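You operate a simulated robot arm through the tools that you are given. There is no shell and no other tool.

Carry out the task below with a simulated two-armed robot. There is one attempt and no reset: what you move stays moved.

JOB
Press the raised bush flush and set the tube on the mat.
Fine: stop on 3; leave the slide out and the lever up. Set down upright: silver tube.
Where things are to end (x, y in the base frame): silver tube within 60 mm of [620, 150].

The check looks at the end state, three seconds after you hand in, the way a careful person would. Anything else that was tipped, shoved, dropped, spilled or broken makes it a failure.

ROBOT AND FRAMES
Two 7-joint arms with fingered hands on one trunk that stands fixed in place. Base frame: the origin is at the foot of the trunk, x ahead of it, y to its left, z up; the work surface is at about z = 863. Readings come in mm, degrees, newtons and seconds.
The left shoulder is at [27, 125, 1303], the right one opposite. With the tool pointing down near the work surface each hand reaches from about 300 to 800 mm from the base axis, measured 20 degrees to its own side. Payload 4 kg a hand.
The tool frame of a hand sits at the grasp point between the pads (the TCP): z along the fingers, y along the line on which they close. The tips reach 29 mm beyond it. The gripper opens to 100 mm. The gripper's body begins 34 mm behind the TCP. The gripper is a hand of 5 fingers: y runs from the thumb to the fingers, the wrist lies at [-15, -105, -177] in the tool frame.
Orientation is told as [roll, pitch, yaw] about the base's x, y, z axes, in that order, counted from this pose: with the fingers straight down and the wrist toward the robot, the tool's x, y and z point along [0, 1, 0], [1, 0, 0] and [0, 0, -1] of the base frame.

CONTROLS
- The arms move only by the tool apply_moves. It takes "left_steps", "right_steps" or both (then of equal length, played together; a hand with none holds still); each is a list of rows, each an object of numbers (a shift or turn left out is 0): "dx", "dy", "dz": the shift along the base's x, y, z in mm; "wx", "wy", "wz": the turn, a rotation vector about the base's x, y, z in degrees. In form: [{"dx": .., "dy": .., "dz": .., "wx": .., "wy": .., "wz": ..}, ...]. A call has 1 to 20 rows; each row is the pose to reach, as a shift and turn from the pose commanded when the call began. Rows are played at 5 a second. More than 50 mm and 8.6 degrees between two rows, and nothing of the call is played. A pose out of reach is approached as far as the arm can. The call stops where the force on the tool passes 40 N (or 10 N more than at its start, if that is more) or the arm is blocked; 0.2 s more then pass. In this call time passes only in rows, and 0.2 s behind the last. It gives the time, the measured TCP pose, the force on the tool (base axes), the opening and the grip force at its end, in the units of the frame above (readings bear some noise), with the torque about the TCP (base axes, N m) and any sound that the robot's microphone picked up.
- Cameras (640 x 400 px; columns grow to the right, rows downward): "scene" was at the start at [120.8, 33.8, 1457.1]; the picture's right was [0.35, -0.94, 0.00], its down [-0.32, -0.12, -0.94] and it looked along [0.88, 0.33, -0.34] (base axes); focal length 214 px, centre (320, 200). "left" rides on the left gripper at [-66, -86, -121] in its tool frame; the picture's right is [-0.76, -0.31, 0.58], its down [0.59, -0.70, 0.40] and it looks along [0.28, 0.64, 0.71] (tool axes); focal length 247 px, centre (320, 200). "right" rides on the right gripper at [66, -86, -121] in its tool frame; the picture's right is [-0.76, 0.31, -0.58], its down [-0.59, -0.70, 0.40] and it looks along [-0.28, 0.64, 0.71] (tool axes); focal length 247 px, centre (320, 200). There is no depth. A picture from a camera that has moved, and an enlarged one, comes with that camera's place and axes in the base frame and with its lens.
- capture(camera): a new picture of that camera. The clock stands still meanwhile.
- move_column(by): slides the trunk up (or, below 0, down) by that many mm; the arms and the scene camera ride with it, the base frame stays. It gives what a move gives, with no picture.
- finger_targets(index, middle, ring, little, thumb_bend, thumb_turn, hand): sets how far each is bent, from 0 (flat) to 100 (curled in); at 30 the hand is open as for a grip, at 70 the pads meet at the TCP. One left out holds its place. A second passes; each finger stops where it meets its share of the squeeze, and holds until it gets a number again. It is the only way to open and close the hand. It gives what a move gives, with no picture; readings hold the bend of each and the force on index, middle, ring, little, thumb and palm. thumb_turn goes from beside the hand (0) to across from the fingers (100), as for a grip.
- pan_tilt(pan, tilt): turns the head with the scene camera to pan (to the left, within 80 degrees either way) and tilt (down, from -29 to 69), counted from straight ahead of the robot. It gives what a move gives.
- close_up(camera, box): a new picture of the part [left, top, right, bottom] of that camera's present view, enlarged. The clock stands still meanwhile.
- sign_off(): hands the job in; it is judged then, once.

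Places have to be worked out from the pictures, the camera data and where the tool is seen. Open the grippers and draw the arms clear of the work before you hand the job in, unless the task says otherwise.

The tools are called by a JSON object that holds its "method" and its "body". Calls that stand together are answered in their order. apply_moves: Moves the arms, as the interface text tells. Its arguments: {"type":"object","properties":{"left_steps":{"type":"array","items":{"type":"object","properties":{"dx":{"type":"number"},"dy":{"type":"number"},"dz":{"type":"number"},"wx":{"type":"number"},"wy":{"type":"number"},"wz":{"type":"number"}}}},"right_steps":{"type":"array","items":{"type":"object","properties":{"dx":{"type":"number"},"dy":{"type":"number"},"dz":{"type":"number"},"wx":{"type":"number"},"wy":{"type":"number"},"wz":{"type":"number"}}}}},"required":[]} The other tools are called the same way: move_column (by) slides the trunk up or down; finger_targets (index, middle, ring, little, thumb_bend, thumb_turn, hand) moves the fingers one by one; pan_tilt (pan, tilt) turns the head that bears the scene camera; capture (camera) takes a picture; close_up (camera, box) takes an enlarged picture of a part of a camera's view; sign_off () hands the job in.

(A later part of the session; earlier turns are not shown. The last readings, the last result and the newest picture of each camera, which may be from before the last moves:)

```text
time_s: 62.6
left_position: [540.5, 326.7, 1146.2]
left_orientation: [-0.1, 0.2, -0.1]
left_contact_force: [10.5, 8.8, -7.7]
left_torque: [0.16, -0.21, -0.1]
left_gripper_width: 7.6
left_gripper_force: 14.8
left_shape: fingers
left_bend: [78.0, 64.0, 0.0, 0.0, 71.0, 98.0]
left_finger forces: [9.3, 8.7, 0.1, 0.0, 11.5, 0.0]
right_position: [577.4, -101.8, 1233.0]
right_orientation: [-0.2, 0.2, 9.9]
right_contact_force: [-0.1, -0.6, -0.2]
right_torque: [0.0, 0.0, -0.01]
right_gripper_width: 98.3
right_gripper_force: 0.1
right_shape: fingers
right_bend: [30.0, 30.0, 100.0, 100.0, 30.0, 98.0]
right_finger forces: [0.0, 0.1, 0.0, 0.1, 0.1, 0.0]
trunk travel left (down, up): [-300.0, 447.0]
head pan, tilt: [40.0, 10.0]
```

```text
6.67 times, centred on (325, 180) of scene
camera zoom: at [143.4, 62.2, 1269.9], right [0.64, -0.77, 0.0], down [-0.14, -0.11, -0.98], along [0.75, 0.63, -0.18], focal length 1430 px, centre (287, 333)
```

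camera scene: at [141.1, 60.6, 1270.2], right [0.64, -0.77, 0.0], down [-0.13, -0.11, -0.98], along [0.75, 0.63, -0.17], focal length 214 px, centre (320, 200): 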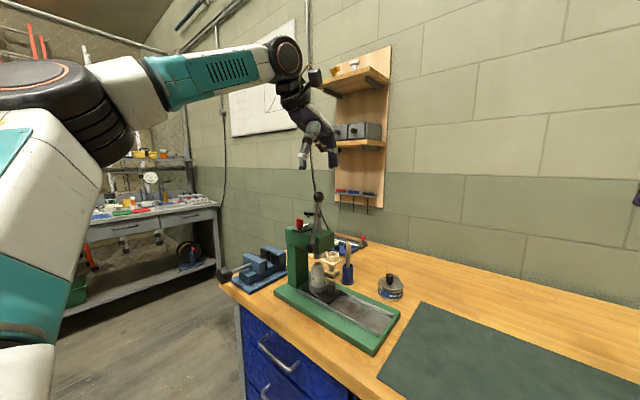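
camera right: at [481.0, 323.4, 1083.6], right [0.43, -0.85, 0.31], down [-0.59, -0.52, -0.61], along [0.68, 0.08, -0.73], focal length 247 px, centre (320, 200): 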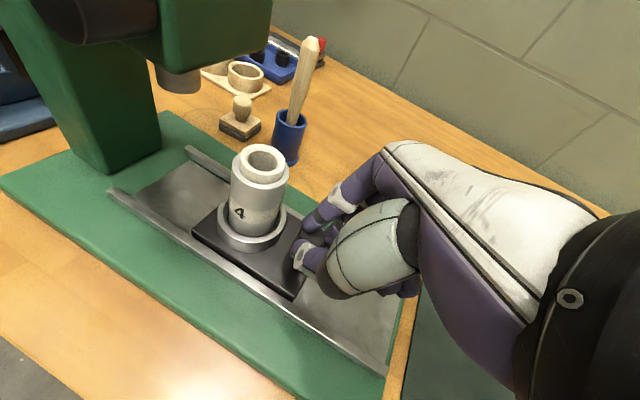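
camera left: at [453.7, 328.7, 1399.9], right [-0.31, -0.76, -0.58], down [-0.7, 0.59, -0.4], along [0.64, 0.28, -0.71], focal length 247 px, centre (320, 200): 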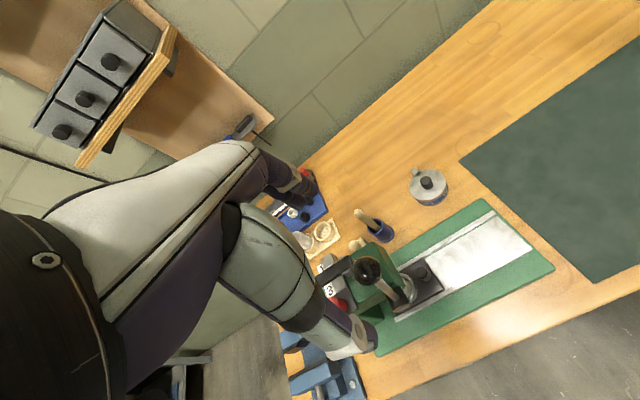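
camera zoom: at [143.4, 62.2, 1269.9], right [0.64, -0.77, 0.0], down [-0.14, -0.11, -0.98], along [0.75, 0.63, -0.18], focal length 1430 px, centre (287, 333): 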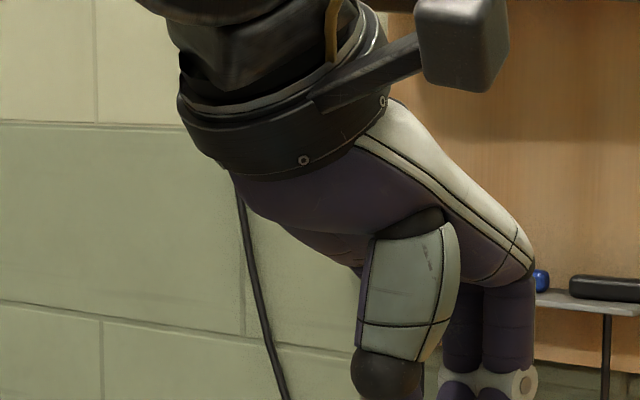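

The ram tip is right at the bush top and well centred. I keep pulling in small steps to ~55°, watching the force.

{"method": "apply_moves", "body": {"left_steps": [{"dy": -4.2, "dz": -4.4}, {"dy": -8.2, "dz": -9}, {"dy": -12, "dz": -13.7}, {"dy": -15.6, "dz": -18.6}]}}

{"method": "close_up", "body": {"camera": "scene", "box": [300, 230, 350, 290]}}

{"method": "close_up", "body": {"camera": "scene", "box": [290, 180, 370, 250]}}

```text
time_s: 63.6
left_position: [540.4, 311.5, 1129.9]
left_orientation: [-0.1, 0.1, 0.0]
left_contact_force: [8.0, 8.5, -5.1]
left_torque: [0.13, -0.04, -0.04]
left_gripper_width: 1.0
left_gripper_force: 13.5
left_shape: fingers
left_bend: [79.0, 74.0, 0.0, 0.0, 73.0, 98.0]
left_finger forces: [8.1, 9.6, 0.1, 0.1, 9.6, 0.0]
right_position: [577.3, -101.5, 1234.2]
right_orientation: [-0.1, 0.1, 10.0]
right_contact_force: [-0.3, -0.4, -0.4]
right_torque: [0.0, 0.0, -0.02]
right_gripper_width: 98.3
right_gripper_force: 0.0
right_shape: fingers
right_bend: [30.0, 30.0, 100.0, 100.0, 30.0, 98.0]
right_finger forces: [0.0, 0.1, 0.1, 0.0, 0.0, 0.0]
trunk travel left (down, up): [-300.0, 447.0]
head pan, tilt: [40.0, 10.0]
```

```text
6.67 times, centred on (325, 260) of scene
camera zoom: at [142.7, 62.0, 1270.0], right [0.64, -0.77, 0.0], down [-0.13, -0.11, -0.98], along [0.75, 0.63, -0.18], focal length 1430 px, centre (287, -200)
```

zoom: 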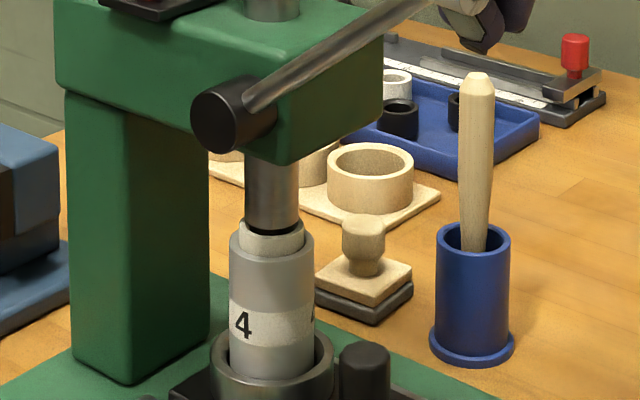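

```text
5.71 times, centred on (330, 215) of scene
camera zoom: at [142.7, 62.0, 1270.0], right [0.64, -0.77, 0.0], down [-0.13, -0.11, -0.98], along [0.75, 0.63, -0.18], focal length 1226 px, centre (263, 114)
```

zoom: 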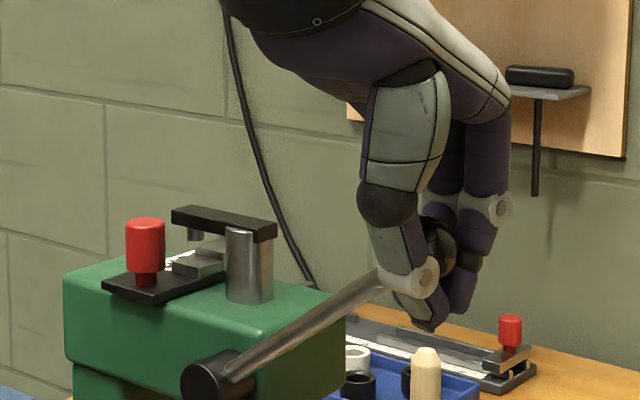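

The ram is in contact and still moving down; the pinch holds. I continue to ~65°.

{"method": "apply_moves", "body": {"left_steps": [{"dy": -3.3, "dz": -5}, {"dy": -6.5, "dz": -10.2}, {"dy": -9.4, "dz": -15.5}, {"dy": -12.1, "dz": -21}]}}

{"method": "close_up", "body": {"camera": "scene", "box": [300, 230, 350, 290]}}

{"method": "close_up", "body": {"camera": "scene", "box": [290, 180, 370, 250]}}

```text
time_s: 64.6
left_position: [539.9, 298.7, 1108.3]
left_orientation: [0.1, 0.1, -0.1]
left_contact_force: [10.1, 6.5, -2.1]
left_torque: [0.04, -0.06, -0.02]
left_gripper_width: 0.0
left_gripper_force: 12.3
left_shape: fingers
left_bend: [79.0, 74.0, 0.0, 0.0, 74.0, 98.0]
left_finger forces: [8.1, 9.0, 0.0, 0.1, 7.8, 0.0]
right_position: [576.7, -100.7, 1234.0]
right_orientation: [0.0, 0.1, 10.0]
right_contact_force: [0.2, 0.1, 0.6]
right_torque: [-0.02, 0.02, 0.01]
right_gripper_width: 98.3
right_gripper_force: 0.0
right_shape: fingers
right_bend: [30.0, 30.0, 100.0, 100.0, 30.0, 98.0]
right_finger forces: [0.0, 0.0, 0.0, 0.0, 0.0, 0.0]
trunk travel left (down, up): [-300.0, 447.0]
head pan, tilt: [40.0, 10.0]
```

```text
6.67 times, centred on (325, 260) of scene
camera zoom: at [142.7, 61.8, 1270.1], right [0.64, -0.77, 0.0], down [-0.13, -0.11, -0.98], along [0.75, 0.63, -0.18], focal length 1430 px, centre (287, -200)
```

zoom: 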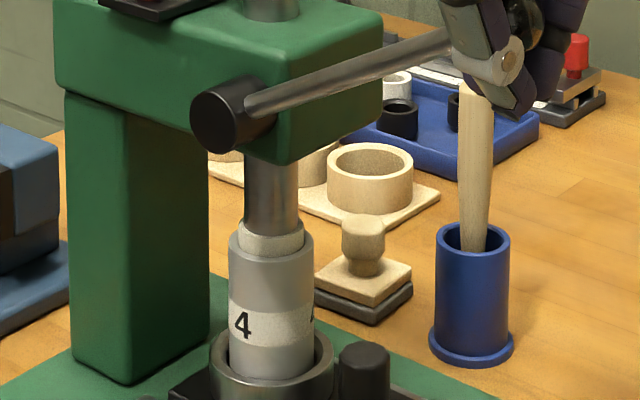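

```text
5.71 times, centred on (330, 215) of scene
camera zoom: at [142.7, 61.8, 1270.1], right [0.64, -0.77, 0.0], down [-0.13, -0.11, -0.98], along [0.75, 0.63, -0.18], focal length 1226 px, centre (263, 114)
```

zoom: 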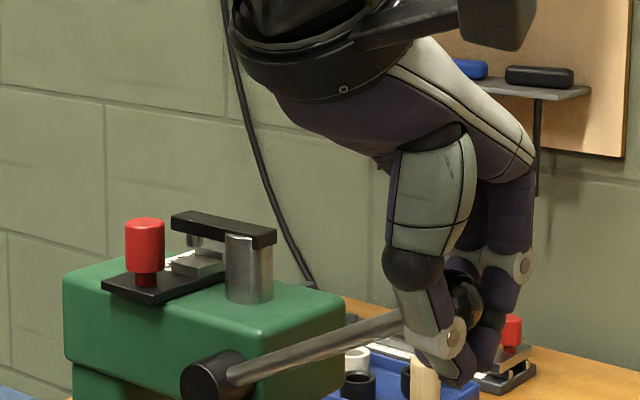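

The ram is pressing the bush in, but my fingers are slipping below the ball, so downward push is now weak. I open the pinch slightly to see whether the lever stays put, so I can push down on the ball from above.

{"method": "finger_targets", "body": {"hand": "left", "index": 40, "middle": 40, "thumb_bend": 40}}

{"method": "close_up", "body": {"camera": "scene", "box": [290, 170, 390, 250]}}

{"method": "close_up", "body": {"camera": "scene", "box": [300, 230, 350, 290]}}

```text
time_s: 65.6
left_position: [537.4, 298.0, 1109.0]
left_orientation: [0.0, 0.0, 0.0]
left_contact_force: [-0.9, 0.5, 0.2]
left_torque: [0.01, 0.01, -0.03]
left_gripper_width: 74.2
left_gripper_force: 0.1
left_shape: fingers
left_bend: [40.0, 40.0, 0.0, 0.0, 40.0, 98.0]
left_finger forces: [0.0, 0.1, 0.0, 0.0, 0.1, 0.0]
right_position: [575.1, -101.8, 1233.9]
right_orientation: [0.0, 0.0, 10.0]
right_contact_force: [-0.3, -0.2, -0.7]
right_torque: [-0.02, -0.01, 0.0]
right_gripper_width: 98.3
right_gripper_force: 0.0
right_shape: fingers
right_bend: [30.0, 30.0, 100.0, 100.0, 30.0, 98.0]
right_finger forces: [0.0, 0.0, 0.1, 0.1, 0.0, 0.0]
trunk travel left (down, up): [-300.0, 447.0]
head pan, tilt: [40.0, 10.0]
```

```text
5.00 times, centred on (340, 210) of scene
camera zoom: at [141.1, 60.5, 1270.3], right [0.64, -0.77, 0.0], down [-0.13, -0.11, -0.98], along [0.75, 0.63, -0.17], focal length 1072 px, centre (220, 150)
```

zoom: 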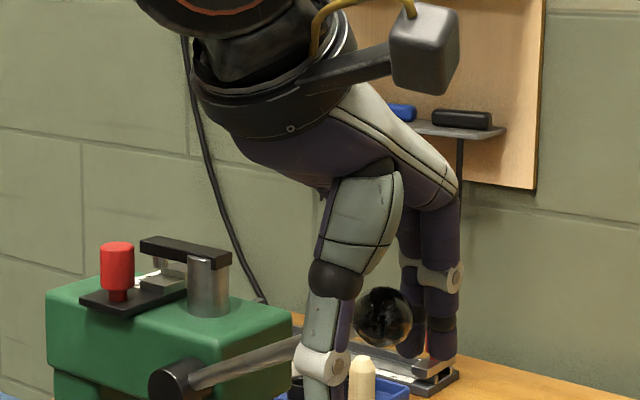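

```text
6.67 times, centred on (325, 260) of scene
camera zoom: at [141.1, 60.5, 1270.3], right [0.64, -0.77, 0.0], down [-0.13, -0.11, -0.98], along [0.75, 0.63, -0.17], focal length 1430 px, centre (287, -200)
```

zoom: 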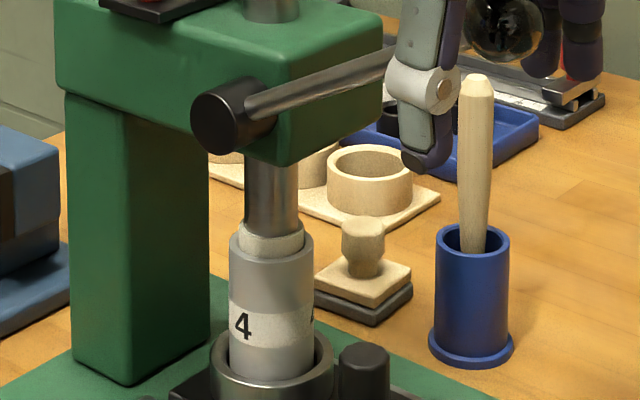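

The lever stays where it is. I raise the open hand off the ball, close all fingertips into a beak, and will press the ball down from above.

{"method": "apply_moves", "body": {"left_steps": [{"dz": 20, "dx": 1}, {"dz": 40, "dx": 2}, {"dz": 62, "dx": 2}]}}

{"method": "finger_targets", "body": {"hand": "left", "index": 70, "middle": 70, "ring": 70, "little": 70, "thumb_bend": 70}}

{"method": "close_up", "body": {"camera": "scene", "box": [290, 150, 390, 250]}}

{"method": "close_up", "body": {"camera": "left", "box": [250, 150, 450, 380]}}

```text
time_s: 66.4
left_position: [539.0, 297.0, 1171.9]
left_orientation: [-0.1, 0.0, 0.1]
left_contact_force: [-0.7, 0.2, 0.2]
left_torque: [0.02, -0.02, 0.01]
left_gripper_width: 74.4
left_gripper_force: 0.0
left_shape: fingers
left_bend: [40.0, 40.0, 0.0, 0.0, 40.0, 98.0]
left_finger forces: [0.0, 0.0, 0.0, 0.0, 0.0, 0.0]
right_position: [574.9, -102.8, 1234.3]
right_orientation: [0.0, -0.1, 10.0]
right_contact_force: [0.2, -0.1, 0.3]
right_torque: [0.01, 0.01, 0.0]
right_gripper_width: 98.4
right_gripper_force: 0.1
right_shape: fingers
right_bend: [30.0, 30.0, 100.0, 100.0, 30.0, 98.0]
right_finger forces: [0.1, 0.0, 0.1, 0.1, 0.0, 0.0]
trunk travel left (down, up): [-300.0, 447.0]
head pan, tilt: [40.0, 10.0]
```

```text
time_s: 67.4
left_position: [539.2, 296.3, 1171.8]
left_orientation: [-0.1, 0.1, -0.1]
left_contact_force: [0.3, 0.3, 0.7]
left_torque: [0.02, 0.03, -0.03]
left_gripper_width: 1.8
left_gripper_force: 0.0
left_shape: fingers
left_bend: [70.0, 70.0, 70.0, 70.0, 70.0, 98.0]
left_finger forces: [0.0, 0.0, 0.0, 0.0, 0.0, 0.0]
right_position: [575.8, -102.5, 1233.7]
right_orientation: [0.0, 0.0, 9.9]
right_contact_force: [-0.3, 0.6, -0.6]
right_torque: [-0.02, -0.01, 0.0]
right_gripper_width: 97.8
right_gripper_force: 0.1
right_shape: fingers
right_bend: [30.0, 30.0, 100.0, 100.0, 30.0, 98.0]
right_finger forces: [0.1, 0.1, 0.0, 0.0, 0.0, 0.0]
trunk travel left (down, up): [-300.0, 447.0]
head pan, tilt: [40.0, 10.0]
```

```text
4.00 times, centred on (340, 200) of scene
camera zoom: at [141.2, 60.6, 1270.3], right [0.64, -0.77, 0.0], down [-0.13, -0.11, -0.98], along [0.75, 0.63, -0.17], focal length 858 px, centre (240, 200)
```

zoom: 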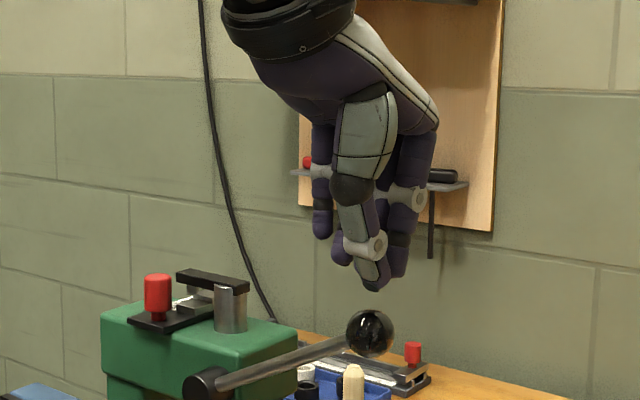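

```text
1.74 times, centred on (350, 265) of left
camera zoom: at [454.5, 231.5, 1291.3], right [-0.31, -0.76, -0.58], down [-0.7, 0.59, -0.4], along [0.64, 0.28, -0.71], focal length 430 px, centre (268, 87)
```

zoom: 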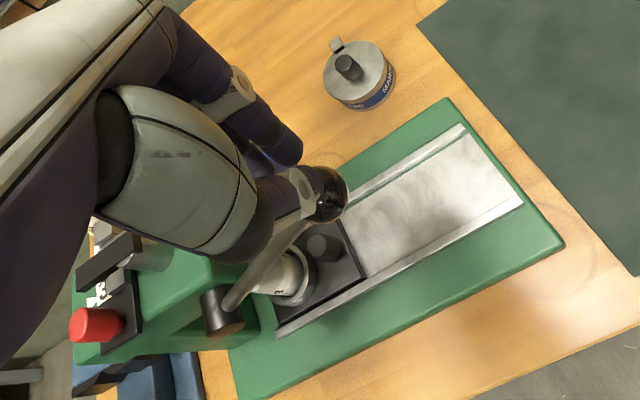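

Ball ≈ (540, 297, 1114), beak directly above it. I press down along the arc in small steps.

{"method": "apply_moves", "body": {"left_steps": [{"dz": -8}, {"dz": -15}, {"dy": -2, "dz": -19}, {"dy": -4, "dz": -24}, {"dy": -6, "dz": -28}, {"dy": -8, "dz": -33}]}}

{"method": "close_up", "body": {"camera": "scene", "box": [290, 150, 390, 250]}}

{"method": "close_up", "body": {"camera": "scene", "box": [300, 230, 350, 290]}}

```text
time_s: 68.8
left_position: [539.7, 289.1, 1137.8]
left_orientation: [0.0, -0.1, -0.1]
left_contact_force: [3.3, -1.8, 9.4]
left_torque: [0.06, -0.18, -0.02]
left_gripper_width: 1.9
left_gripper_force: 4.5
left_shape: fingers
left_bend: [70.0, 71.0, 70.0, 70.0, 70.0, 98.0]
left_finger forces: [0.0, 9.4, 0.1, 0.0, 0.0, 0.0]
right_position: [576.1, -104.1, 1234.5]
right_orientation: [-0.1, 0.0, 10.1]
right_contact_force: [-1.7, 0.1, -0.1]
right_torque: [-0.03, -0.01, -0.02]
right_gripper_width: 98.3
right_gripper_force: 0.1
right_shape: fingers
right_bend: [30.0, 30.0, 100.0, 100.0, 30.0, 98.0]
right_finger forces: [0.0, 0.0, 0.0, 0.0, 0.0, 0.1]
trunk travel left (down, up): [-300.0, 447.0]
head pan, tilt: [40.0, 10.0]
```

```text
4.00 times, centred on (340, 200) of scene
camera zoom: at [140.9, 60.0, 1270.4], right [0.64, -0.77, 0.0], down [-0.13, -0.11, -0.98], along [0.75, 0.63, -0.17], focal length 858 px, centre (240, 200)
```

zoom: 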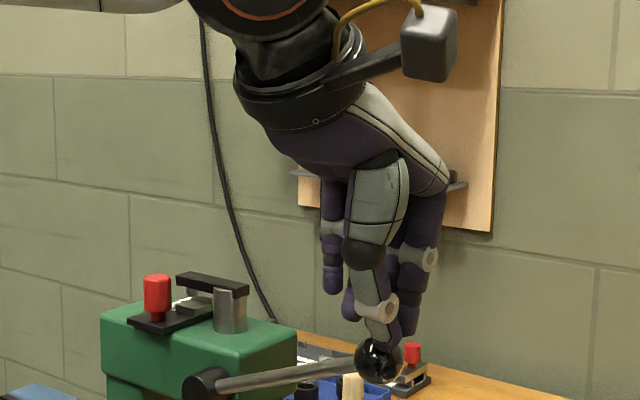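

```text
6.67 times, centred on (325, 260) of scene
camera zoom: at [140.9, 60.0, 1270.4], right [0.64, -0.77, 0.0], down [-0.13, -0.11, -0.98], along [0.75, 0.63, -0.17], focal length 1430 px, centre (287, -200)
```

zoom: 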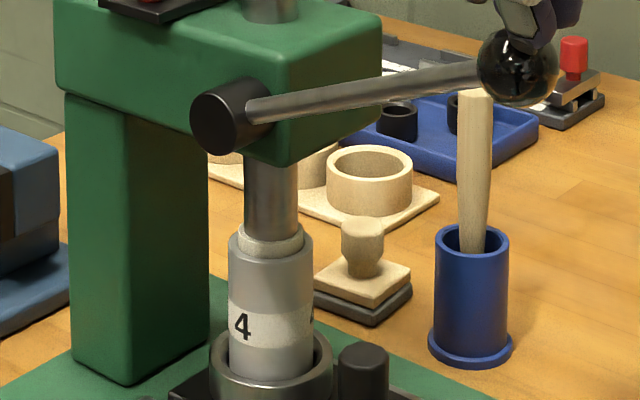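

The ball goes down under 9 N and the bush keeps sinking. I continue the press.

{"method": "apply_moves", "body": {"left_steps": [{"dy": -1.5, "dz": -4.5}, {"dy": -3, "dz": -9}, {"dy": -4.2, "dz": -14}, {"dy": -5.4, "dz": -19}]}}

{"method": "close_up", "body": {"camera": "scene", "box": [290, 150, 390, 250]}}

{"method": "close_up", "body": {"camera": "scene", "box": [300, 230, 350, 290]}}

```text
time_s: 69.8
left_position: [540.6, 284.6, 1118.7]
left_orientation: [0.0, 0.0, 0.0]
left_contact_force: [4.3, 1.3, 6.6]
left_torque: [0.13, -0.18, -0.01]
left_gripper_width: 1.8
left_gripper_force: 4.0
left_shape: fingers
left_bend: [70.0, 67.0, 70.0, 70.0, 70.0, 98.0]
left_finger forces: [0.0, 7.8, 0.0, 0.0, 0.3, 0.0]
right_position: [574.8, -103.4, 1234.2]
right_orientation: [0.1, 0.0, 10.0]
right_contact_force: [-0.4, -0.6, 0.1]
right_torque: [0.02, 0.01, 0.0]
right_gripper_width: 98.6
right_gripper_force: 0.1
right_shape: fingers
right_bend: [30.0, 30.0, 100.0, 100.0, 30.0, 98.0]
right_finger forces: [0.0, 0.0, 0.0, 0.1, 0.0, 0.1]
trunk travel left (down, up): [-300.0, 447.0]
head pan, tilt: [40.0, 10.0]
```

```text
4.00 times, centred on (340, 200) of scene
camera zoom: at [141.2, 60.6, 1270.3], right [0.64, -0.77, 0.0], down [-0.13, -0.11, -0.98], along [0.75, 0.63, -0.17], focal length 858 px, centre (240, 200)
```

zoom: 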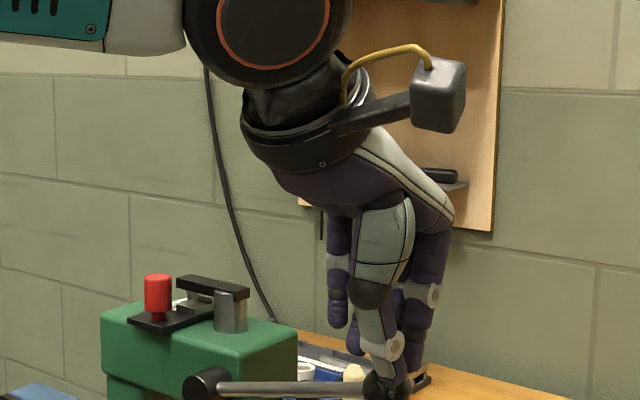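

```text
6.67 times, centred on (325, 260) of scene
camera zoom: at [141.2, 60.6, 1270.3], right [0.64, -0.77, 0.0], down [-0.13, -0.11, -0.98], along [0.75, 0.63, -0.17], focal length 1430 px, centre (287, -200)
```

zoom: 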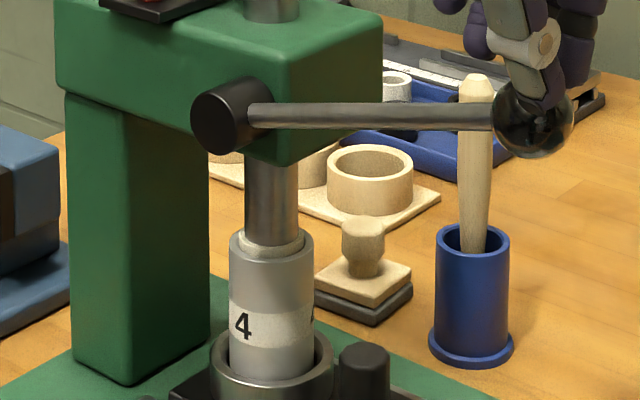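

About 3 mm of bush still protrudes; lever ≈ 75°. I continue pressing down.

{"method": "apply_moves", "body": {"left_steps": [{"dy": -0.8, "dz": -5}, {"dy": -1.7, "dz": -10}, {"dy": -2.3, "dz": -15}, {"dy": -2.8, "dz": -20}]}}

{"method": "close_up", "body": {"camera": "scene", "box": [290, 170, 390, 270]}}

{"method": "close_up", "body": {"camera": "scene", "box": [300, 230, 350, 290]}}

```text
time_s: 70.8
left_position: [542.3, 281.3, 1097.9]
left_orientation: [0.0, 0.0, 0.0]
left_contact_force: [4.2, 1.8, 7.6]
left_torque: [0.11, -0.18, -0.02]
left_gripper_width: 2.0
left_gripper_force: 4.1
left_shape: fingers
left_bend: [70.0, 67.0, 70.0, 70.0, 70.0, 97.0]
left_finger forces: [0.0, 8.3, 0.1, 0.0, 0.7, 0.1]
right_position: [574.7, -104.5, 1233.5]
right_orientation: [0.0, -0.1, 9.9]
right_contact_force: [-0.2, -0.8, 0.5]
right_torque: [0.0, 0.0, -0.05]
right_gripper_width: 98.4
right_gripper_force: 0.1
right_shape: fingers
right_bend: [30.0, 30.0, 100.0, 100.0, 30.0, 98.0]
right_finger forces: [0.1, 0.1, 0.0, 0.0, 0.0, 0.1]
trunk travel left (down, up): [-300.0, 447.0]
head pan, tilt: [40.0, 10.0]
```

```text
4.00 times, centred on (340, 220) of scene
camera zoom: at [141.2, 60.6, 1270.3], right [0.64, -0.77, 0.0], down [-0.13, -0.11, -0.98], along [0.75, 0.63, -0.17], focal length 858 px, centre (240, 120)
```

zoom: 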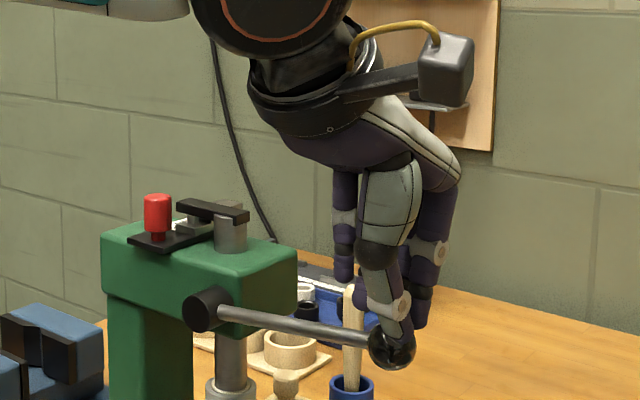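

```text
6.67 times, centred on (325, 260) of scene
camera zoom: at [141.2, 60.6, 1270.3], right [0.64, -0.77, 0.0], down [-0.13, -0.11, -0.98], along [0.75, 0.63, -0.17], focal length 1430 px, centre (287, -200)
```

zoom: 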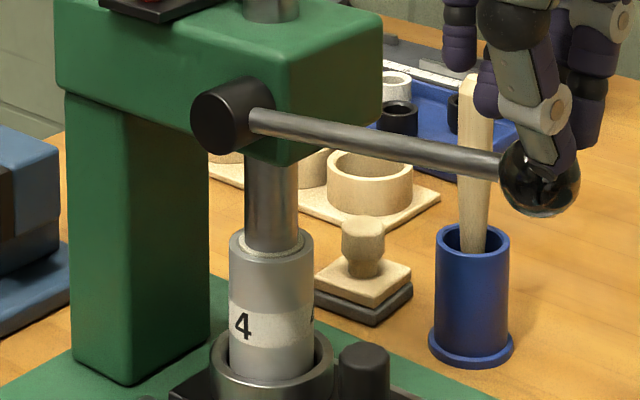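

The bush is nearly flush. I continue in smaller steps, watching for the stop pin to land.

{"method": "apply_moves", "body": {"left_steps": [{"dz": -3}, {"dz": -6}, {"dz": -9}]}}

{"method": "close_up", "body": {"camera": "scene", "box": [300, 180, 360, 250]}}

{"method": "close_up", "body": {"camera": "scene", "box": [300, 240, 350, 290]}}

```text
time_s: 71.6
left_position: [541.5, 279.9, 1090.5]
left_orientation: [0.0, -0.1, 0.0]
left_contact_force: [3.2, -0.7, 12.7]
left_torque: [0.04, -0.22, -0.02]
left_gripper_width: 2.5
left_gripper_force: 6.4
left_shape: fingers
left_bend: [70.0, 66.0, 70.0, 70.0, 70.0, 97.0]
left_finger forces: [1.1, 9.9, 0.0, 0.0, 3.2, 0.0]
right_position: [575.9, -104.3, 1234.5]
right_orientation: [0.1, 0.0, 10.0]
right_contact_force: [1.0, -0.2, -0.9]
right_torque: [0.0, -0.01, -0.01]
right_gripper_width: 98.4
right_gripper_force: 0.1
right_shape: fingers
right_bend: [30.0, 30.0, 100.0, 100.0, 30.0, 98.0]
right_finger forces: [0.1, 0.1, 0.0, 0.1, 0.0, 0.0]
trunk travel left (down, up): [-300.0, 447.0]
head pan, tilt: [40.0, 10.0]
```

```text
5.71 times, centred on (330, 215) of scene
camera zoom: at [140.7, 59.9, 1270.5], right [0.64, -0.77, 0.0], down [-0.13, -0.11, -0.98], along [0.75, 0.63, -0.17], focal length 1226 px, centre (263, 114)
```

zoom: 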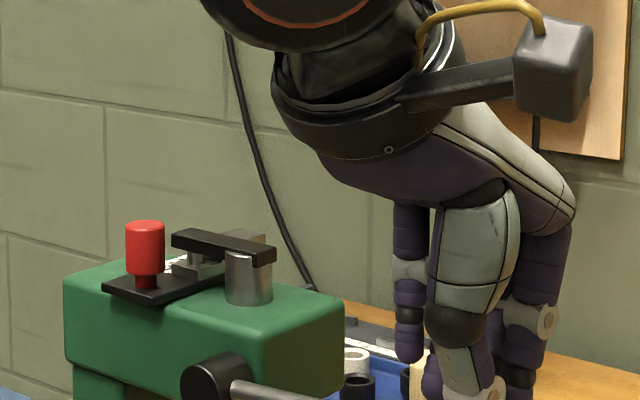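

```text
8.00 times, centred on (325, 265) of scene
camera zoom: at [140.7, 59.9, 1270.5], right [0.64, -0.77, 0.0], down [-0.13, -0.11, -0.98], along [0.75, 0.63, -0.17], focal length 1716 px, centre (280, -320)
```

zoom: 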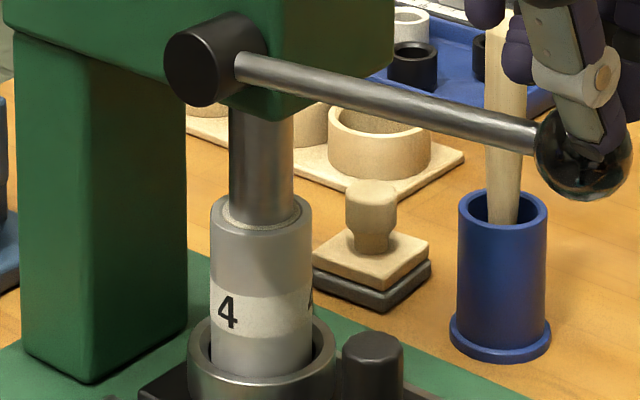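

The bush looks flush and resistance rises (12.7 N). I press a few mm more to confirm the pin is on its stop.

{"method": "apply_moves", "body": {"left_steps": [{"dz": -2}, {"dz": -4}, {"dz": -6}, {"dz": -8}]}}

{"method": "close_up", "body": {"camera": "scene", "box": [300, 195, 340, 225]}}

{"method": "close_up", "body": {"camera": "scene", "box": [300, 240, 350, 290]}}

```text
time_s: 72.6
left_position: [539.3, 281.2, 1088.0]
left_orientation: [0.0, -0.4, -0.1]
left_contact_force: [11.0, 1.9, 31.0]
left_torque: [0.19, -0.56, -0.01]
left_gripper_width: 2.9
left_gripper_force: 17.0
left_shape: fingers
left_bend: [69.0, 65.0, 70.0, 70.0, 70.0, 97.0]
left_finger forces: [9.8, 19.2, 0.0, 0.1, 4.1, 0.0]
right_position: [574.4, -103.5, 1235.1]
right_orientation: [0.0, 0.0, 9.9]
right_contact_force: [-0.3, -0.6, 0.1]
right_torque: [-0.02, -0.01, -0.01]
right_gripper_width: 98.3
right_gripper_force: 0.0
right_shape: fingers
right_bend: [30.0, 30.0, 100.0, 100.0, 30.0, 98.0]
right_finger forces: [0.1, 0.0, 0.2, 0.0, 0.0, 0.0]
trunk travel left (down, up): [-300.0, 447.0]
head pan, tilt: [40.0, 10.0]
```

```text
13.33 times, centred on (320, 210) of scene
camera zoom: at [140.0, 59.7, 1270.8], right [0.64, -0.77, 0.0], down [-0.13, -0.11, -0.98], along [0.75, 0.63, -0.17], focal length 2860 px, centre (320, 67)
```

zoom: 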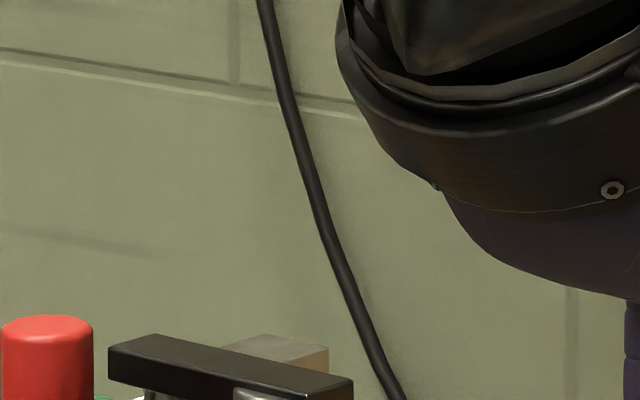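

```text
8.00 times, centred on (325, 265) of scene
camera zoom: at [140.0, 59.7, 1270.8], right [0.64, -0.77, 0.0], down [-0.13, -0.11, -0.98], along [0.75, 0.63, -0.17], focal length 1716 px, centre (280, -320)
```

zoom: 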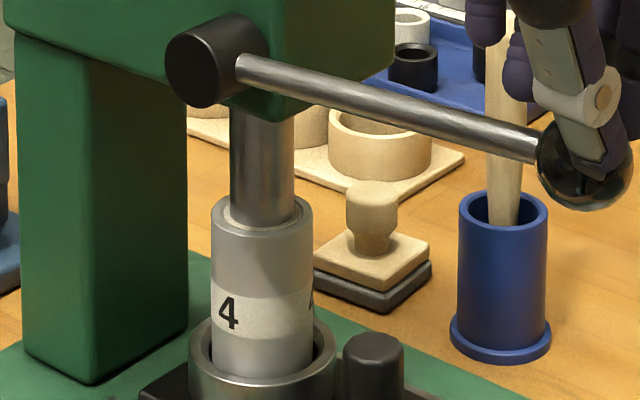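

Force climbed to 31 N with hardly any motion, so it's at the stop. I check the pin and step.

{"method": "close_up", "body": {"camera": "scene", "box": [295, 210, 345, 245]}}

{"method": "close_up", "body": {"camera": "scene", "box": [308, 255, 332, 275]}}

```text
11.43 times, centred on (320, 228) of scene
camera zoom: at [140.0, 59.7, 1270.8], right [0.64, -0.77, 0.0], down [-0.13, -0.11, -0.98], along [0.75, 0.63, -0.17], focal length 2451 px, centre (320, -114)
```

zoom: 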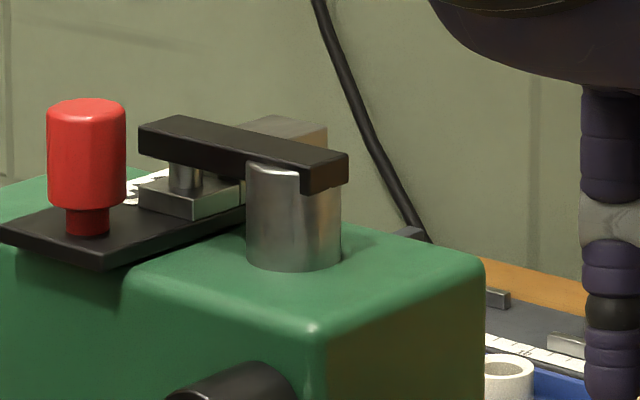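

```text
16.00 times, centred on (320, 265) of scene
camera zoom: at [140.0, 59.7, 1270.8], right [0.64, -0.77, 0.0], down [-0.13, -0.11, -0.98], along [0.75, 0.63, -0.17], focal length 3432 px, centre (320, -840)
```

zoom: 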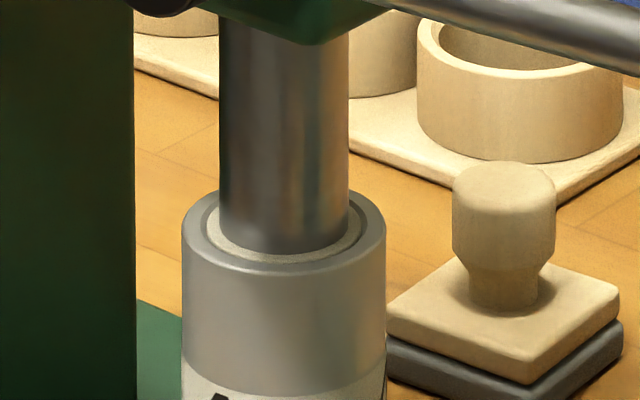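

The pin rests on the lowest step (stop 3) and the bush is flush with the tube rim. Now I lift off, open the hand and take the ball to swing the lever back up.

{"method": "apply_moves", "body": {"left_steps": [{"dz": 12}, {"dz": 35}, {"dz": 65}]}}

{"method": "finger_targets", "body": {"hand": "left", "index": 35, "middle": 35, "ring": 0, "little": 0, "thumb_bend": 35}}

{"method": "close_up", "body": {"camera": "scene", "box": [290, 150, 410, 270]}}

{"method": "close_up", "body": {"camera": "left", "box": [250, 150, 450, 380]}}

```text
time_s: 73.4
left_position: [539.0, 281.6, 1148.9]
left_orientation: [0.1, 0.3, -0.2]
left_contact_force: [-0.4, 0.3, 1.0]
left_torque: [0.01, 0.05, -0.03]
left_gripper_width: 1.5
left_gripper_force: 0.0
left_shape: fingers
left_bend: [70.0, 70.0, 70.0, 70.0, 70.0, 97.0]
left_finger forces: [0.1, 0.0, 0.1, 0.1, 0.1, 0.0]
right_position: [574.5, -103.4, 1234.4]
right_orientation: [-0.1, 0.1, 9.9]
right_contact_force: [0.1, -0.5, -0.1]
right_torque: [0.03, 0.01, -0.02]
right_gripper_width: 98.3
right_gripper_force: 0.0
right_shape: fingers
right_bend: [30.0, 30.0, 100.0, 100.0, 30.0, 98.0]
right_finger forces: [0.0, 0.0, 0.0, 0.1, 0.0, 0.0]
trunk travel left (down, up): [-300.0, 447.0]
head pan, tilt: [40.0, 10.0]
```

```text
time_s: 74.4
left_position: [539.1, 283.7, 1150.3]
left_orientation: [0.1, 0.0, 0.0]
left_contact_force: [0.2, -1.1, -0.5]
left_torque: [-0.01, -0.02, 0.02]
left_gripper_width: 86.4
left_gripper_force: 0.1
left_shape: fingers
left_bend: [35.0, 35.0, 0.0, 0.0, 35.0, 97.0]
left_finger forces: [0.0, 0.0, 0.1, 0.1, 0.1, 0.0]
right_position: [576.5, -102.7, 1235.2]
right_orientation: [0.0, 0.0, 9.9]
right_contact_force: [-0.5, 0.3, 0.2]
right_torque: [0.03, 0.0, -0.01]
right_gripper_width: 98.2
right_gripper_force: 0.0
right_shape: fingers
right_bend: [30.0, 30.0, 100.0, 100.0, 30.0, 98.0]
right_finger forces: [0.0, 0.0, 0.0, 0.0, 0.0, 0.0]
trunk travel left (down, up): [-300.0, 447.0]
head pan, tilt: [40.0, 10.0]
```

```text
3.33 times, centred on (350, 210) of scene
camera zoom: at [141.2, 60.6, 1270.3], right [0.64, -0.77, 0.0], down [-0.13, -0.11, -0.98], along [0.75, 0.63, -0.17], focal length 715 px, centre (220, 167)
```

zoom: 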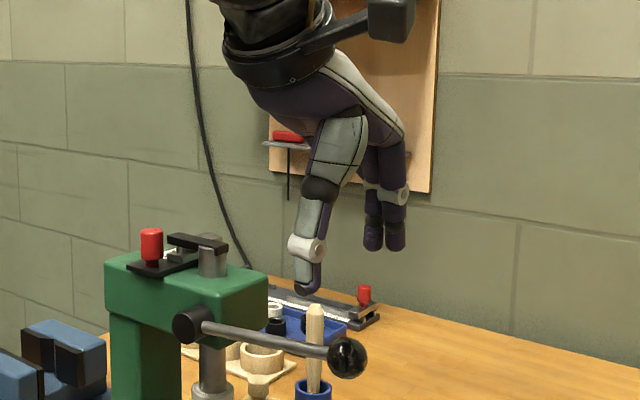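

```text
1.74 times, centred on (350, 265) of left
camera zoom: at [453.8, 217.5, 1270.4], right [-0.31, -0.76, -0.58], down [-0.7, 0.59, -0.4], along [0.64, 0.28, -0.71], focal length 430 px, centre (268, 87)
```

zoom: 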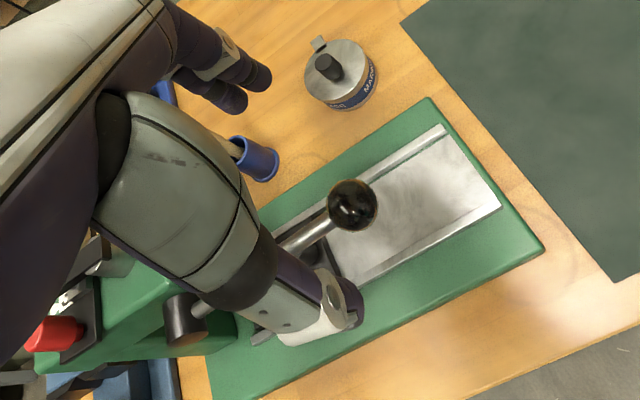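

Ball ≈ (540, 284, 1062). I descend around it and close.

{"method": "apply_moves", "body": {"left_steps": [{"dz": -30, "dx": 1}, {"dz": -60, "dx": 1}, {"dz": -86, "dx": 1}]}}

{"method": "finger_targets", "body": {"hand": "left", "index": 80, "middle": 80, "thumb_bend": 80}}

{"method": "close_up", "body": {"camera": "scene", "box": [290, 170, 410, 290]}}

{"method": "close_up", "body": {"camera": "left", "box": [250, 150, 450, 380]}}

```text
time_s: 75.2
left_position: [541.1, 282.6, 1059.5]
left_orientation: [0.0, 0.0, -0.1]
left_contact_force: [0.3, -0.3, -1.5]
left_torque: [0.03, 0.05, 0.0]
left_gripper_width: 86.7
left_gripper_force: 0.0
left_shape: fingers
left_bend: [35.0, 35.0, 0.0, 0.0, 35.0, 98.0]
left_finger forces: [0.1, 0.1, 0.0, 0.0, 0.0, 0.0]
right_position: [576.4, -102.8, 1233.4]
right_orientation: [0.0, 0.1, 9.9]
right_contact_force: [-0.2, -0.5, 0.6]
right_torque: [0.02, 0.01, 0.01]
right_gripper_width: 98.4
right_gripper_force: 0.0
right_shape: fingers
right_bend: [30.0, 30.0, 100.0, 100.0, 30.0, 98.0]
right_finger forces: [0.0, 0.0, 0.1, 0.0, 0.0, 0.1]
trunk travel left (down, up): [-300.0, 447.0]
head pan, tilt: [40.0, 10.0]
```

```text
time_s: 76.2
left_position: [543.0, 283.7, 1060.1]
left_orientation: [-0.1, 0.1, 0.1]
left_contact_force: [9.4, 3.1, -1.7]
left_torque: [-0.05, -0.03, 0.01]
left_gripper_width: 0.0
left_gripper_force: 12.7
left_shape: fingers
left_bend: [78.0, 77.0, 0.0, 0.0, 75.0, 97.0]
left_finger forces: [6.1, 10.7, 0.1, 0.0, 9.5, 0.0]
right_position: [576.2, -102.8, 1232.4]
right_orientation: [-0.1, 0.1, 10.0]
right_contact_force: [-0.2, -0.2, 0.6]
right_torque: [0.02, -0.03, 0.02]
right_gripper_width: 98.3
right_gripper_force: 0.1
right_shape: fingers
right_bend: [30.0, 30.0, 100.0, 100.0, 30.0, 98.0]
right_finger forces: [0.0, 0.0, 0.0, 0.1, 0.0, 0.0]
trunk travel left (down, up): [-300.0, 447.0]
head pan, tilt: [40.0, 10.0]
```

```text
3.33 times, centred on (350, 230) of scene
camera zoom: at [142.5, 60.9, 1270.1], right [0.64, -0.77, 0.0], down [-0.13, -0.11, -0.98], along [0.75, 0.63, -0.17], focal length 715 px, centre (220, 100)
```

zoom: 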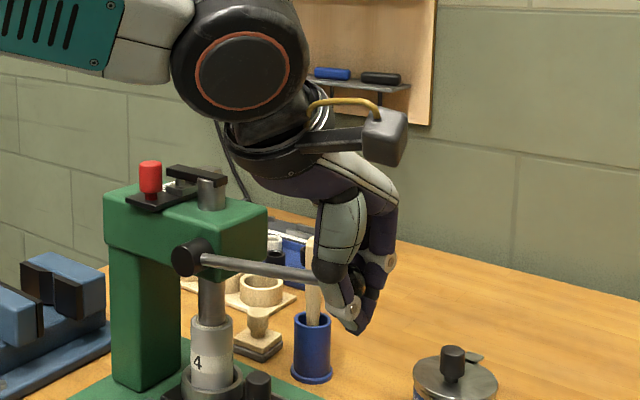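

```text
1.74 times, centred on (350, 265) of left
camera zoom: at [456.6, 217.7, 1180.1], right [-0.31, -0.76, -0.58], down [-0.7, 0.59, -0.4], along [0.64, 0.28, -0.71], focal length 430 px, centre (268, 87)
```

zoom: 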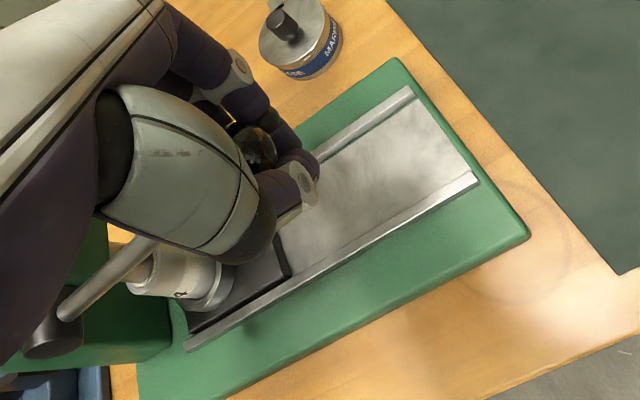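

The fingers are closed beneath the ball. I lift the lever along the same arc, first back to about 45°.

{"method": "apply_moves", "body": {"left_steps": [{"dx": -2, "dy": 1.3, "dz": 9.7}, {"dx": -2, "dy": 4, "dz": 21.6}, {"dx": -2, "dy": 7.6, "dz": 33.3}, {"dx": -2, "dy": 12.3, "dz": 44.6}, {"dx": -2, "dy": 18, "dz": 55.4}, {"dx": -2, "dy": 24.5, "dz": 65.7}, {"dx": -2, "dy": 32, "dz": 75.4}, {"dx": -2, "dy": 40.2, "dz": 84.4}]}}

{"method": "close_up", "body": {"camera": "scene", "box": [280, 140, 400, 280]}}

{"method": "close_up", "body": {"camera": "left", "box": [250, 150, 450, 380]}}

```text
time_s: 78.0
left_position: [540.6, 324.0, 1143.5]
left_orientation: [0.0, 0.2, 0.0]
left_contact_force: [9.6, 3.2, -5.6]
left_torque: [-0.06, 0.04, -0.03]
left_gripper_width: 0.1
left_gripper_force: 5.2
left_shape: fingers
left_bend: [79.0, 77.0, 0.0, 0.0, 75.0, 97.0]
left_finger forces: [0.1, 10.7, 0.0, 0.0, 0.1, 0.1]
right_position: [577.7, -102.8, 1232.7]
right_orientation: [0.0, 0.1, 9.9]
right_contact_force: [0.3, 0.4, 0.1]
right_torque: [0.02, 0.01, -0.05]
right_gripper_width: 98.4
right_gripper_force: 0.1
right_shape: fingers
right_bend: [30.0, 30.0, 100.0, 100.0, 30.0, 98.0]
right_finger forces: [0.1, 0.1, 0.0, 0.0, 0.0, 0.1]
trunk travel left (down, up): [-300.0, 447.0]
head pan, tilt: [40.0, 10.0]
```

```text
2.86 times, centred on (340, 210) of scene
camera zoom: at [143.0, 61.5, 1270.0], right [0.64, -0.77, 0.0], down [-0.14, -0.11, -0.98], along [0.75, 0.63, -0.18], focal length 613 px, centre (263, 171)
```

zoom: 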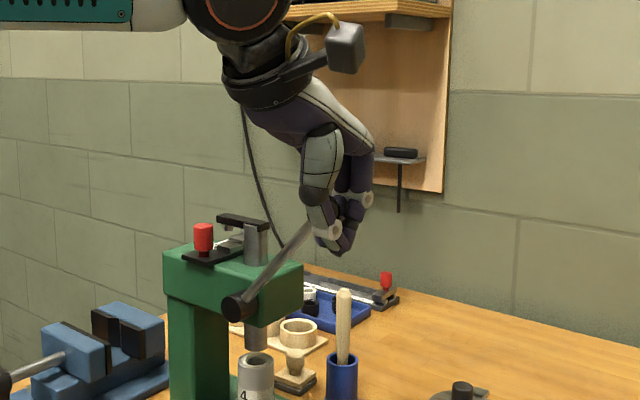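

```text
1.74 times, centred on (350, 265) of left
camera zoom: at [456.2, 258.2, 1264.4], right [-0.31, -0.76, -0.58], down [-0.7, 0.59, -0.4], along [0.64, 0.28, -0.71], focal length 430 px, centre (268, 87)
```

zoom: 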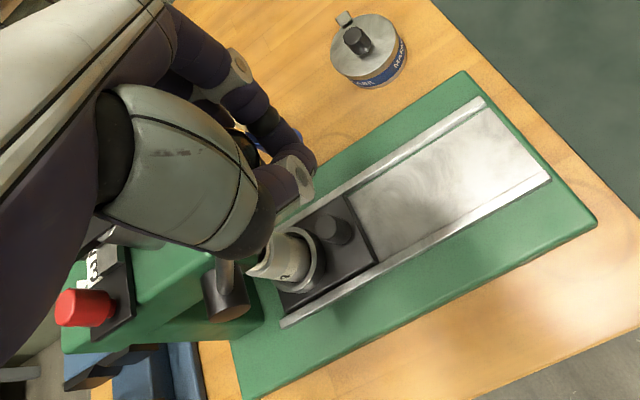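

The lever is back near 45° with the fingers pushing its shaft. I carry on to about 25°.

{"method": "apply_moves", "body": {"left_steps": [{"dy": 4.4, "dz": 4.2}, {"dy": 9, "dz": 8.2}, {"dy": 13.7, "dz": 12}, {"dy": 18.7, "dz": 15.7}, {"dy": 23.8, "dz": 19}, {"dy": 29, "dz": 22.2}]}}

{"method": "close_up", "body": {"camera": "scene", "box": [280, 140, 400, 280]}}

{"method": "close_up", "body": {"camera": "left", "box": [250, 150, 450, 380]}}

```text
time_s: 79.4
left_position: [542.2, 352.5, 1166.8]
left_orientation: [0.0, 0.0, -0.1]
left_contact_force: [6.0, 3.1, -8.8]
left_torque: [-0.12, 0.09, -0.03]
left_gripper_width: 0.3
left_gripper_force: 5.4
left_shape: fingers
left_bend: [79.0, 77.0, 0.0, 0.0, 75.0, 97.0]
left_finger forces: [0.1, 10.2, 0.1, 0.0, 0.0, 0.0]
right_position: [576.8, -101.3, 1233.8]
right_orientation: [0.0, 0.2, 10.0]
right_contact_force: [-1.0, 0.2, -0.1]
right_torque: [0.04, 0.0, -0.01]
right_gripper_width: 98.4
right_gripper_force: 0.1
right_shape: fingers
right_bend: [30.0, 30.0, 100.0, 100.0, 30.0, 98.0]
right_finger forces: [0.1, 0.0, 0.0, 0.1, 0.0, 0.1]
trunk travel left (down, up): [-300.0, 447.0]
head pan, tilt: [40.0, 10.0]
```

```text
2.86 times, centred on (340, 210) of scene
camera zoom: at [142.9, 61.6, 1270.0], right [0.64, -0.77, 0.0], down [-0.13, -0.11, -0.98], along [0.75, 0.63, -0.18], focal length 613 px, centre (263, 171)
```

zoom: 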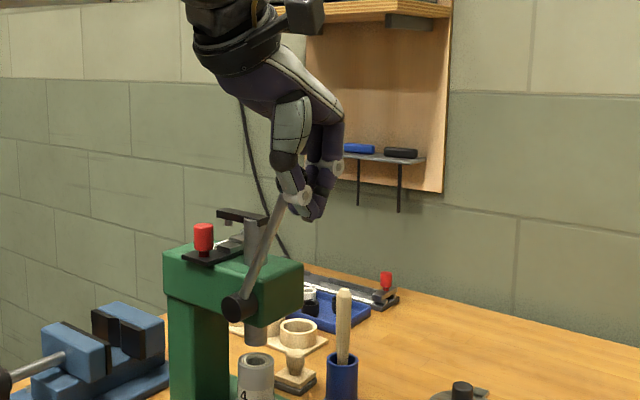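

```text
1.74 times, centred on (350, 265) of left
camera zoom: at [456.4, 287.1, 1287.1], right [-0.31, -0.76, -0.58], down [-0.7, 0.59, -0.4], along [0.64, 0.28, -0.71], focal length 430 px, centre (268, 87)
```

zoom: 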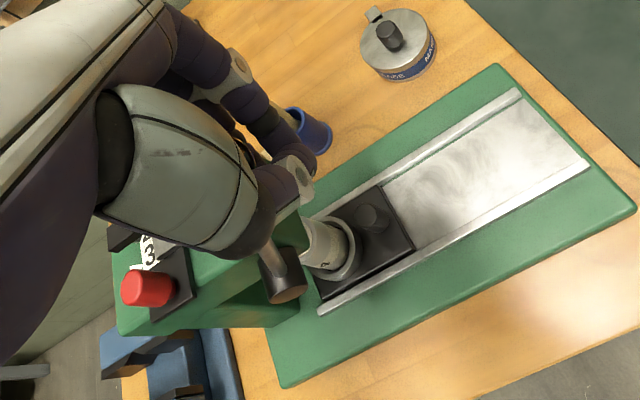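

Lever ≈ 26°. I keep raising it toward its original ~10° upright position.

{"method": "apply_moves", "body": {"left_steps": [{"dy": 5.3, "dz": 2.9}, {"dy": 10.8, "dz": 5.7}, {"dy": 16.4, "dz": 8.2}, {"dy": 22.1, "dz": 10.4}, {"dy": 28, "dz": 12.3}]}}

{"method": "close_up", "body": {"camera": "scene", "box": [280, 140, 400, 280]}}

```text
time_s: 80.6
left_position: [541.8, 380.6, 1177.7]
left_orientation: [0.0, 0.1, -0.1]
left_contact_force: [8.5, -0.1, -5.8]
left_torque: [-0.11, 0.03, -0.08]
left_gripper_width: 0.0
left_gripper_force: 6.2
left_shape: fingers
left_bend: [79.0, 77.0, 0.0, 0.0, 75.0, 97.0]
left_finger forces: [0.0, 11.5, 0.1, 0.0, 0.0, 0.0]
right_position: [579.1, -102.2, 1233.1]
right_orientation: [-0.1, 0.1, 10.0]
right_contact_force: [-0.1, -0.8, 0.7]
right_torque: [-0.02, 0.01, 0.01]
right_gripper_width: 98.2
right_gripper_force: 0.1
right_shape: fingers
right_bend: [30.0, 30.0, 100.0, 100.0, 30.0, 98.0]
right_finger forces: [0.0, 0.0, 0.1, 0.1, 0.0, 0.1]
trunk travel left (down, up): [-300.0, 447.0]
head pan, tilt: [40.0, 10.0]
```

```text
2.86 times, centred on (340, 210) of scene
camera zoom: at [143.1, 61.1, 1270.0], right [0.64, -0.77, 0.0], down [-0.14, -0.11, -0.98], along [0.75, 0.63, -0.18], focal length 613 px, centre (263, 171)
```

zoom: 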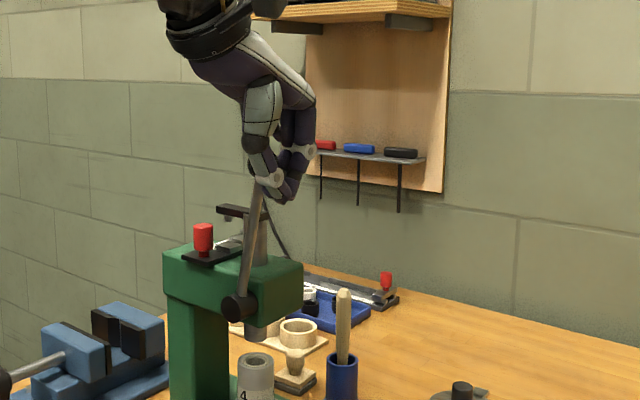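

Lever ≈ 14°. A few mm more, until it meets its upper stop.

{"method": "apply_moves", "body": {"left_steps": [{"dy": 3, "dz": 0.7}, {"dy": 6, "dz": 1.3}, {"dy": 9, "dz": 1.8}, {"dy": 12, "dz": 2.2}]}}

{"method": "close_up", "body": {"camera": "scene", "box": [280, 140, 400, 280]}}

```text
time_s: 81.6
left_position: [541.4, 386.7, 1182.3]
left_orientation: [0.0, 0.1, -0.2]
left_contact_force: [6.0, -15.2, -10.9]
left_torque: [-0.34, 0.05, -0.17]
left_gripper_width: 0.1
left_gripper_force: 8.5
left_shape: fingers
left_bend: [79.0, 74.0, 0.0, 0.0, 75.0, 97.0]
left_finger forces: [0.0, 16.2, 0.1, 0.1, 0.0, 0.1]
right_position: [576.3, -103.7, 1234.4]
right_orientation: [0.1, 0.1, 10.0]
right_contact_force: [0.6, -0.4, 0.9]
right_torque: [0.03, 0.0, 0.01]
right_gripper_width: 98.4
right_gripper_force: 0.1
right_shape: fingers
right_bend: [30.0, 30.0, 100.0, 100.0, 30.0, 98.0]
right_finger forces: [0.1, 0.0, 0.0, 0.1, 0.0, 0.0]
trunk travel left (down, up): [-300.0, 447.0]
head pan, tilt: [40.0, 10.0]
```

```text
2.86 times, centred on (340, 210) of scene
camera zoom: at [143.1, 58.8, 1270.1], right [0.64, -0.77, 0.0], down [-0.14, -0.11, -0.98], along [0.75, 0.63, -0.17], focal length 613 px, centre (263, 171)
```

zoom: 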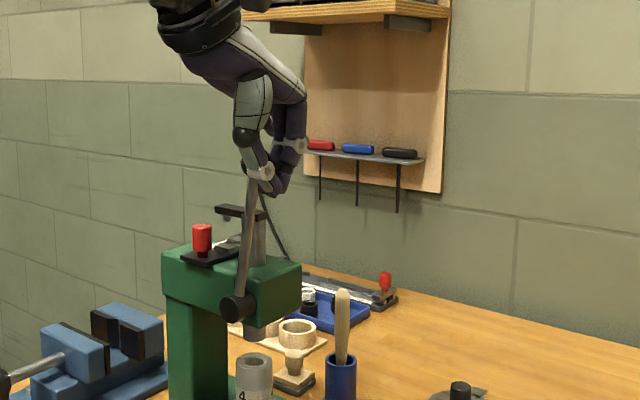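

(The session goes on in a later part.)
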